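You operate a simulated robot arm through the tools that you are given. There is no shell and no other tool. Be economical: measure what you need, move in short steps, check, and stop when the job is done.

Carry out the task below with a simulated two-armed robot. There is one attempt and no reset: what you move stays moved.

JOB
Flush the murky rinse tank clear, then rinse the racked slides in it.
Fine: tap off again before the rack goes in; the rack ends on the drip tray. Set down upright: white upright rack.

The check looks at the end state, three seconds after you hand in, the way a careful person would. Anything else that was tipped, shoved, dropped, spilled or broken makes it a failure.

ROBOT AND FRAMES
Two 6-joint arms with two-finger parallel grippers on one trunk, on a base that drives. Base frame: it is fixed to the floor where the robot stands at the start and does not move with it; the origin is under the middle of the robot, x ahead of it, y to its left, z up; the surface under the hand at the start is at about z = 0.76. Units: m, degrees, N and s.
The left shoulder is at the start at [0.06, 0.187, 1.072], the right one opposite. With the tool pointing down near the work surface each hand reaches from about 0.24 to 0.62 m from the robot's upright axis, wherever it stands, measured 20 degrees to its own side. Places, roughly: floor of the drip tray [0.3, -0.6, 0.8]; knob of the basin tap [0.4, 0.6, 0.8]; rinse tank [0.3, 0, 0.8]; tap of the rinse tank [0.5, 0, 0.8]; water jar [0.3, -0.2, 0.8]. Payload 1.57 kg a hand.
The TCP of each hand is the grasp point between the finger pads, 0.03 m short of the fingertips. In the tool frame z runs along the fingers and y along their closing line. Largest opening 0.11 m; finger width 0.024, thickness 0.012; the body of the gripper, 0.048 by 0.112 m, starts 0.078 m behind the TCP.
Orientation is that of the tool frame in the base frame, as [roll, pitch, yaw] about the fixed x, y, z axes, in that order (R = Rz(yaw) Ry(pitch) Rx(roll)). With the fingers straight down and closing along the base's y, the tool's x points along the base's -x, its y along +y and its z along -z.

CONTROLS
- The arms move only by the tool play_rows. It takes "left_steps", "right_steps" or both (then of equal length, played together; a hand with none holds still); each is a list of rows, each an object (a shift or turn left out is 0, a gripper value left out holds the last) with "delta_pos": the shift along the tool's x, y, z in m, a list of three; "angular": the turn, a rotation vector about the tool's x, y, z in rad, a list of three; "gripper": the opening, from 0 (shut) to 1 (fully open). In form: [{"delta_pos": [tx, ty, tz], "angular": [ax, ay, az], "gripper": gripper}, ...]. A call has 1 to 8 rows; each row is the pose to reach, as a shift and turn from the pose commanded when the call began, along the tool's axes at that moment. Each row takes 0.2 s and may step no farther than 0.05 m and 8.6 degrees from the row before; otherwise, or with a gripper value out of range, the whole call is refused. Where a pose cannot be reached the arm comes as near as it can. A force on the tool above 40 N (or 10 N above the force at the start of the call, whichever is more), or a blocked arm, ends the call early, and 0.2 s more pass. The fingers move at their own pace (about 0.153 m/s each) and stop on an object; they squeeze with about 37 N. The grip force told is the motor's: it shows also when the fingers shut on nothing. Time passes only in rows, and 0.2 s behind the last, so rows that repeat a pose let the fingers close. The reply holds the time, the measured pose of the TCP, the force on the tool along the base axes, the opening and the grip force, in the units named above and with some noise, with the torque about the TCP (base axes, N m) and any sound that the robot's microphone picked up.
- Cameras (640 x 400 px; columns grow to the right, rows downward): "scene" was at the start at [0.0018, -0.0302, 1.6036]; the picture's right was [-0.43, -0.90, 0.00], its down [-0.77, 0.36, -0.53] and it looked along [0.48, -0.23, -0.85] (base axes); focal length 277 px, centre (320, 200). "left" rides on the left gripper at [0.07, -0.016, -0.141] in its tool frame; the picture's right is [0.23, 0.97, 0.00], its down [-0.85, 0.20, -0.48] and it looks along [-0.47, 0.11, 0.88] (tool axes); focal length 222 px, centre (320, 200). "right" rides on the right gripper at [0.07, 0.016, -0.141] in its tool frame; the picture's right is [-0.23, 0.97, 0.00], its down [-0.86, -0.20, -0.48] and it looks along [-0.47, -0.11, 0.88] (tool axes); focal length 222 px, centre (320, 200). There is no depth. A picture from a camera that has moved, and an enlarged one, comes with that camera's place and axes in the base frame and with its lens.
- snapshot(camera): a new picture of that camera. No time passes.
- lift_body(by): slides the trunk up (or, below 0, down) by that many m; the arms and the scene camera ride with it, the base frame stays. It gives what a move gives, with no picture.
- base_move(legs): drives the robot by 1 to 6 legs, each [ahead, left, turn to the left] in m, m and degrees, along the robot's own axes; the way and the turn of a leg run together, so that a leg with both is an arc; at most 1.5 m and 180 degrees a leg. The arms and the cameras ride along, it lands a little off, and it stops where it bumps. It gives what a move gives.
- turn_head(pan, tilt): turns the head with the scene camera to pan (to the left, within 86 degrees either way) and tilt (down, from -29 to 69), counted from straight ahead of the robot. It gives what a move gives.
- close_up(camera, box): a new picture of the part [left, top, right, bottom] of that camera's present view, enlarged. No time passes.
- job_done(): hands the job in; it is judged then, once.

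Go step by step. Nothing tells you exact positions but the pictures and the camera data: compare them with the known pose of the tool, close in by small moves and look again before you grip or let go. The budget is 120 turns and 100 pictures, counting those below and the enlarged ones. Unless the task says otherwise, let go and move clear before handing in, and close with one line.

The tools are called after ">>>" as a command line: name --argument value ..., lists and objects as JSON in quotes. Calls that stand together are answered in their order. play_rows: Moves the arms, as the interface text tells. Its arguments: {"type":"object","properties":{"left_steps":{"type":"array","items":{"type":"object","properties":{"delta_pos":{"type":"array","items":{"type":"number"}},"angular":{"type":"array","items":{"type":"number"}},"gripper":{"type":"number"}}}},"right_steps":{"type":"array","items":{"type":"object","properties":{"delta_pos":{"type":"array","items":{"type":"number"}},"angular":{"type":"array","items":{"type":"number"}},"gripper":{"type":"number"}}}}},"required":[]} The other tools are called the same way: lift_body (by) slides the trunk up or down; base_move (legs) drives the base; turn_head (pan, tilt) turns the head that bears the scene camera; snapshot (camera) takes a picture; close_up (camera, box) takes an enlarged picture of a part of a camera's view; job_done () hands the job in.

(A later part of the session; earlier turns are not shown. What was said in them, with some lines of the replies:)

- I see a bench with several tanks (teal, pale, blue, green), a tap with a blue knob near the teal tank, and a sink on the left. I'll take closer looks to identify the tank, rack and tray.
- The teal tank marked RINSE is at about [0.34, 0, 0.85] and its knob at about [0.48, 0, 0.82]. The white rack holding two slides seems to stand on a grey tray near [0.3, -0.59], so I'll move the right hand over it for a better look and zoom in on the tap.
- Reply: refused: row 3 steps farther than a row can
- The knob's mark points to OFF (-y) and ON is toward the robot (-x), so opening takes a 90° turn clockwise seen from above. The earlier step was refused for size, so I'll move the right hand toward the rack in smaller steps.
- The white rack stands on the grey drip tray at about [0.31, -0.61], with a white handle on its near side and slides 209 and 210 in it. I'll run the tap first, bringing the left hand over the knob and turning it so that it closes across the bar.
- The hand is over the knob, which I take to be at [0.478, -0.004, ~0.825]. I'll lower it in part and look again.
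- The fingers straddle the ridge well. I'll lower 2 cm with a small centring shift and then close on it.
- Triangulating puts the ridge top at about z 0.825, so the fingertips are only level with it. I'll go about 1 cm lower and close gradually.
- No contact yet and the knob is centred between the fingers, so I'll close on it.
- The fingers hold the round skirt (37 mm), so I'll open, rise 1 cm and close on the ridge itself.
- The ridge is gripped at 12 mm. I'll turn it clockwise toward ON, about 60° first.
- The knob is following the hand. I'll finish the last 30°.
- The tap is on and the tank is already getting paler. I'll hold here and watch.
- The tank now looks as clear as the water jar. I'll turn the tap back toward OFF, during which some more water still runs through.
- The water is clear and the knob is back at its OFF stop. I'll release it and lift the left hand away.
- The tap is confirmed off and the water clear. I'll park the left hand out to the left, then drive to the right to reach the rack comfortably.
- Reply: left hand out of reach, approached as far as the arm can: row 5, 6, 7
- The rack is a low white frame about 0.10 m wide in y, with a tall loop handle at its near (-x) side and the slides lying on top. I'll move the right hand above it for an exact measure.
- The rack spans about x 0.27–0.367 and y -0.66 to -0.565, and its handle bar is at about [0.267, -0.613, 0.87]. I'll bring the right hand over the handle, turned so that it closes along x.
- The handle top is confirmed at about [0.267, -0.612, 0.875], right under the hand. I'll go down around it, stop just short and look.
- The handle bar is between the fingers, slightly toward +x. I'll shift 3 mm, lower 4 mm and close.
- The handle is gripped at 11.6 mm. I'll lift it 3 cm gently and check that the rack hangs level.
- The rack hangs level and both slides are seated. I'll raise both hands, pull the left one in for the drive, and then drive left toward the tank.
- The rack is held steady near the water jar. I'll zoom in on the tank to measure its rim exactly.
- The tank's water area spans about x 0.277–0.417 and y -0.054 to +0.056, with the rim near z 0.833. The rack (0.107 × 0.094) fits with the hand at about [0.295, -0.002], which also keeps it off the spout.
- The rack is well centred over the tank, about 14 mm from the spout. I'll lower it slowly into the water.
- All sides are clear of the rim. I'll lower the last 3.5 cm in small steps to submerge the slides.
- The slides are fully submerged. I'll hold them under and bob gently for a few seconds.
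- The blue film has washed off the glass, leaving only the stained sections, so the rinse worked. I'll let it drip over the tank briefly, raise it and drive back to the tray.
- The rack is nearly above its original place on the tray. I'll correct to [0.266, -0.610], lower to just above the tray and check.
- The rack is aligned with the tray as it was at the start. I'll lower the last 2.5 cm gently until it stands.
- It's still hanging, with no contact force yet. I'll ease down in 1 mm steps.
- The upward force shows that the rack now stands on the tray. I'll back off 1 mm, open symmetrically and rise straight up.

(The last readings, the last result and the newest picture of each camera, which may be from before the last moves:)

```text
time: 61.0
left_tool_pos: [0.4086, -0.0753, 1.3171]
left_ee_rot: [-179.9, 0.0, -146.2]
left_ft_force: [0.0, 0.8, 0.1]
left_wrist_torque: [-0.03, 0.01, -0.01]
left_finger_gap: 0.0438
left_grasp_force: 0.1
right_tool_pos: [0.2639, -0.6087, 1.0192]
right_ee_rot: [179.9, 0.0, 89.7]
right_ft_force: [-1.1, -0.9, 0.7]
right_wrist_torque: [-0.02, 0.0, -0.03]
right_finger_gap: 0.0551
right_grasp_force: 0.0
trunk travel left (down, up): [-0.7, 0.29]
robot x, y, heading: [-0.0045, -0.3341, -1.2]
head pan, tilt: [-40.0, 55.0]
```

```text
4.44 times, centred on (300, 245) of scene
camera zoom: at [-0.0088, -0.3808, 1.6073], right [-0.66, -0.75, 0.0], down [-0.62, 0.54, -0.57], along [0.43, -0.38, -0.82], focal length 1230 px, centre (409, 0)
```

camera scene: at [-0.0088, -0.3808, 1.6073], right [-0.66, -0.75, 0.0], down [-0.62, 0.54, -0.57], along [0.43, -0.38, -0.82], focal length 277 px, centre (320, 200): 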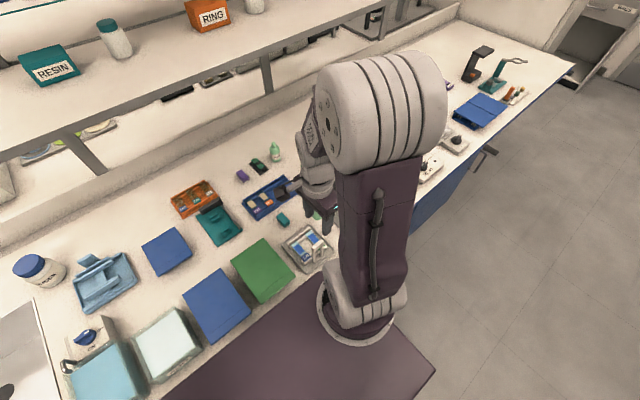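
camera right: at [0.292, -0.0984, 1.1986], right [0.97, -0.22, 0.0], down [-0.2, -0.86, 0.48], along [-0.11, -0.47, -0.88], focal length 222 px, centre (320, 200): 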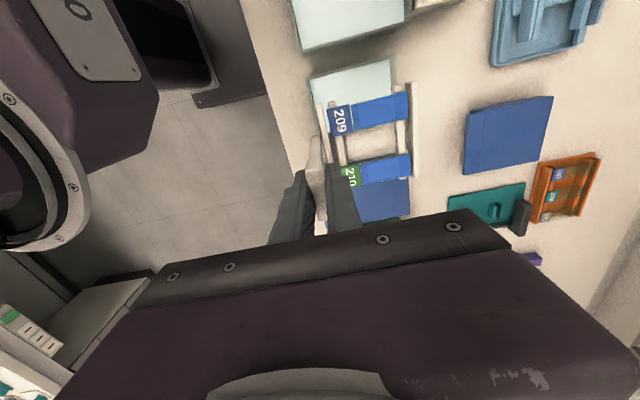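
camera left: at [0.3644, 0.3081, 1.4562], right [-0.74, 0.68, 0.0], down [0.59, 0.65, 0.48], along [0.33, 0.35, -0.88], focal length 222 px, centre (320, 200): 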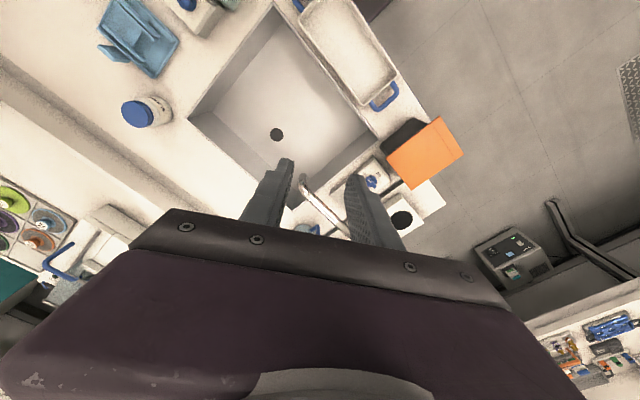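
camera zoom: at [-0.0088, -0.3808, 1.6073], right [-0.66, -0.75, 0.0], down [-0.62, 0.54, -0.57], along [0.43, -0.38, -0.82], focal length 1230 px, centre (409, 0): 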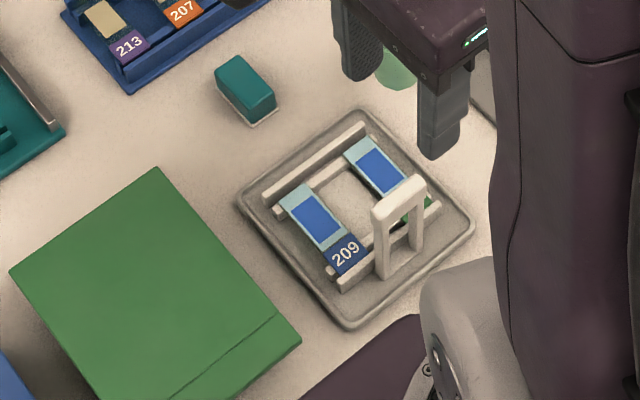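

The rack stands upright on the drip tray with both slides rinsed and seated, the tap is off, and both hands are clear. I'm handing in.

>>> job_done

```text
The job is handed in.
```

I flushed the rinse tank clear, turned the tap back off, rinsed the racked slides in the tank, and set the white rack upright on the drip tray. The rinse left a light blue tint in the tank water.
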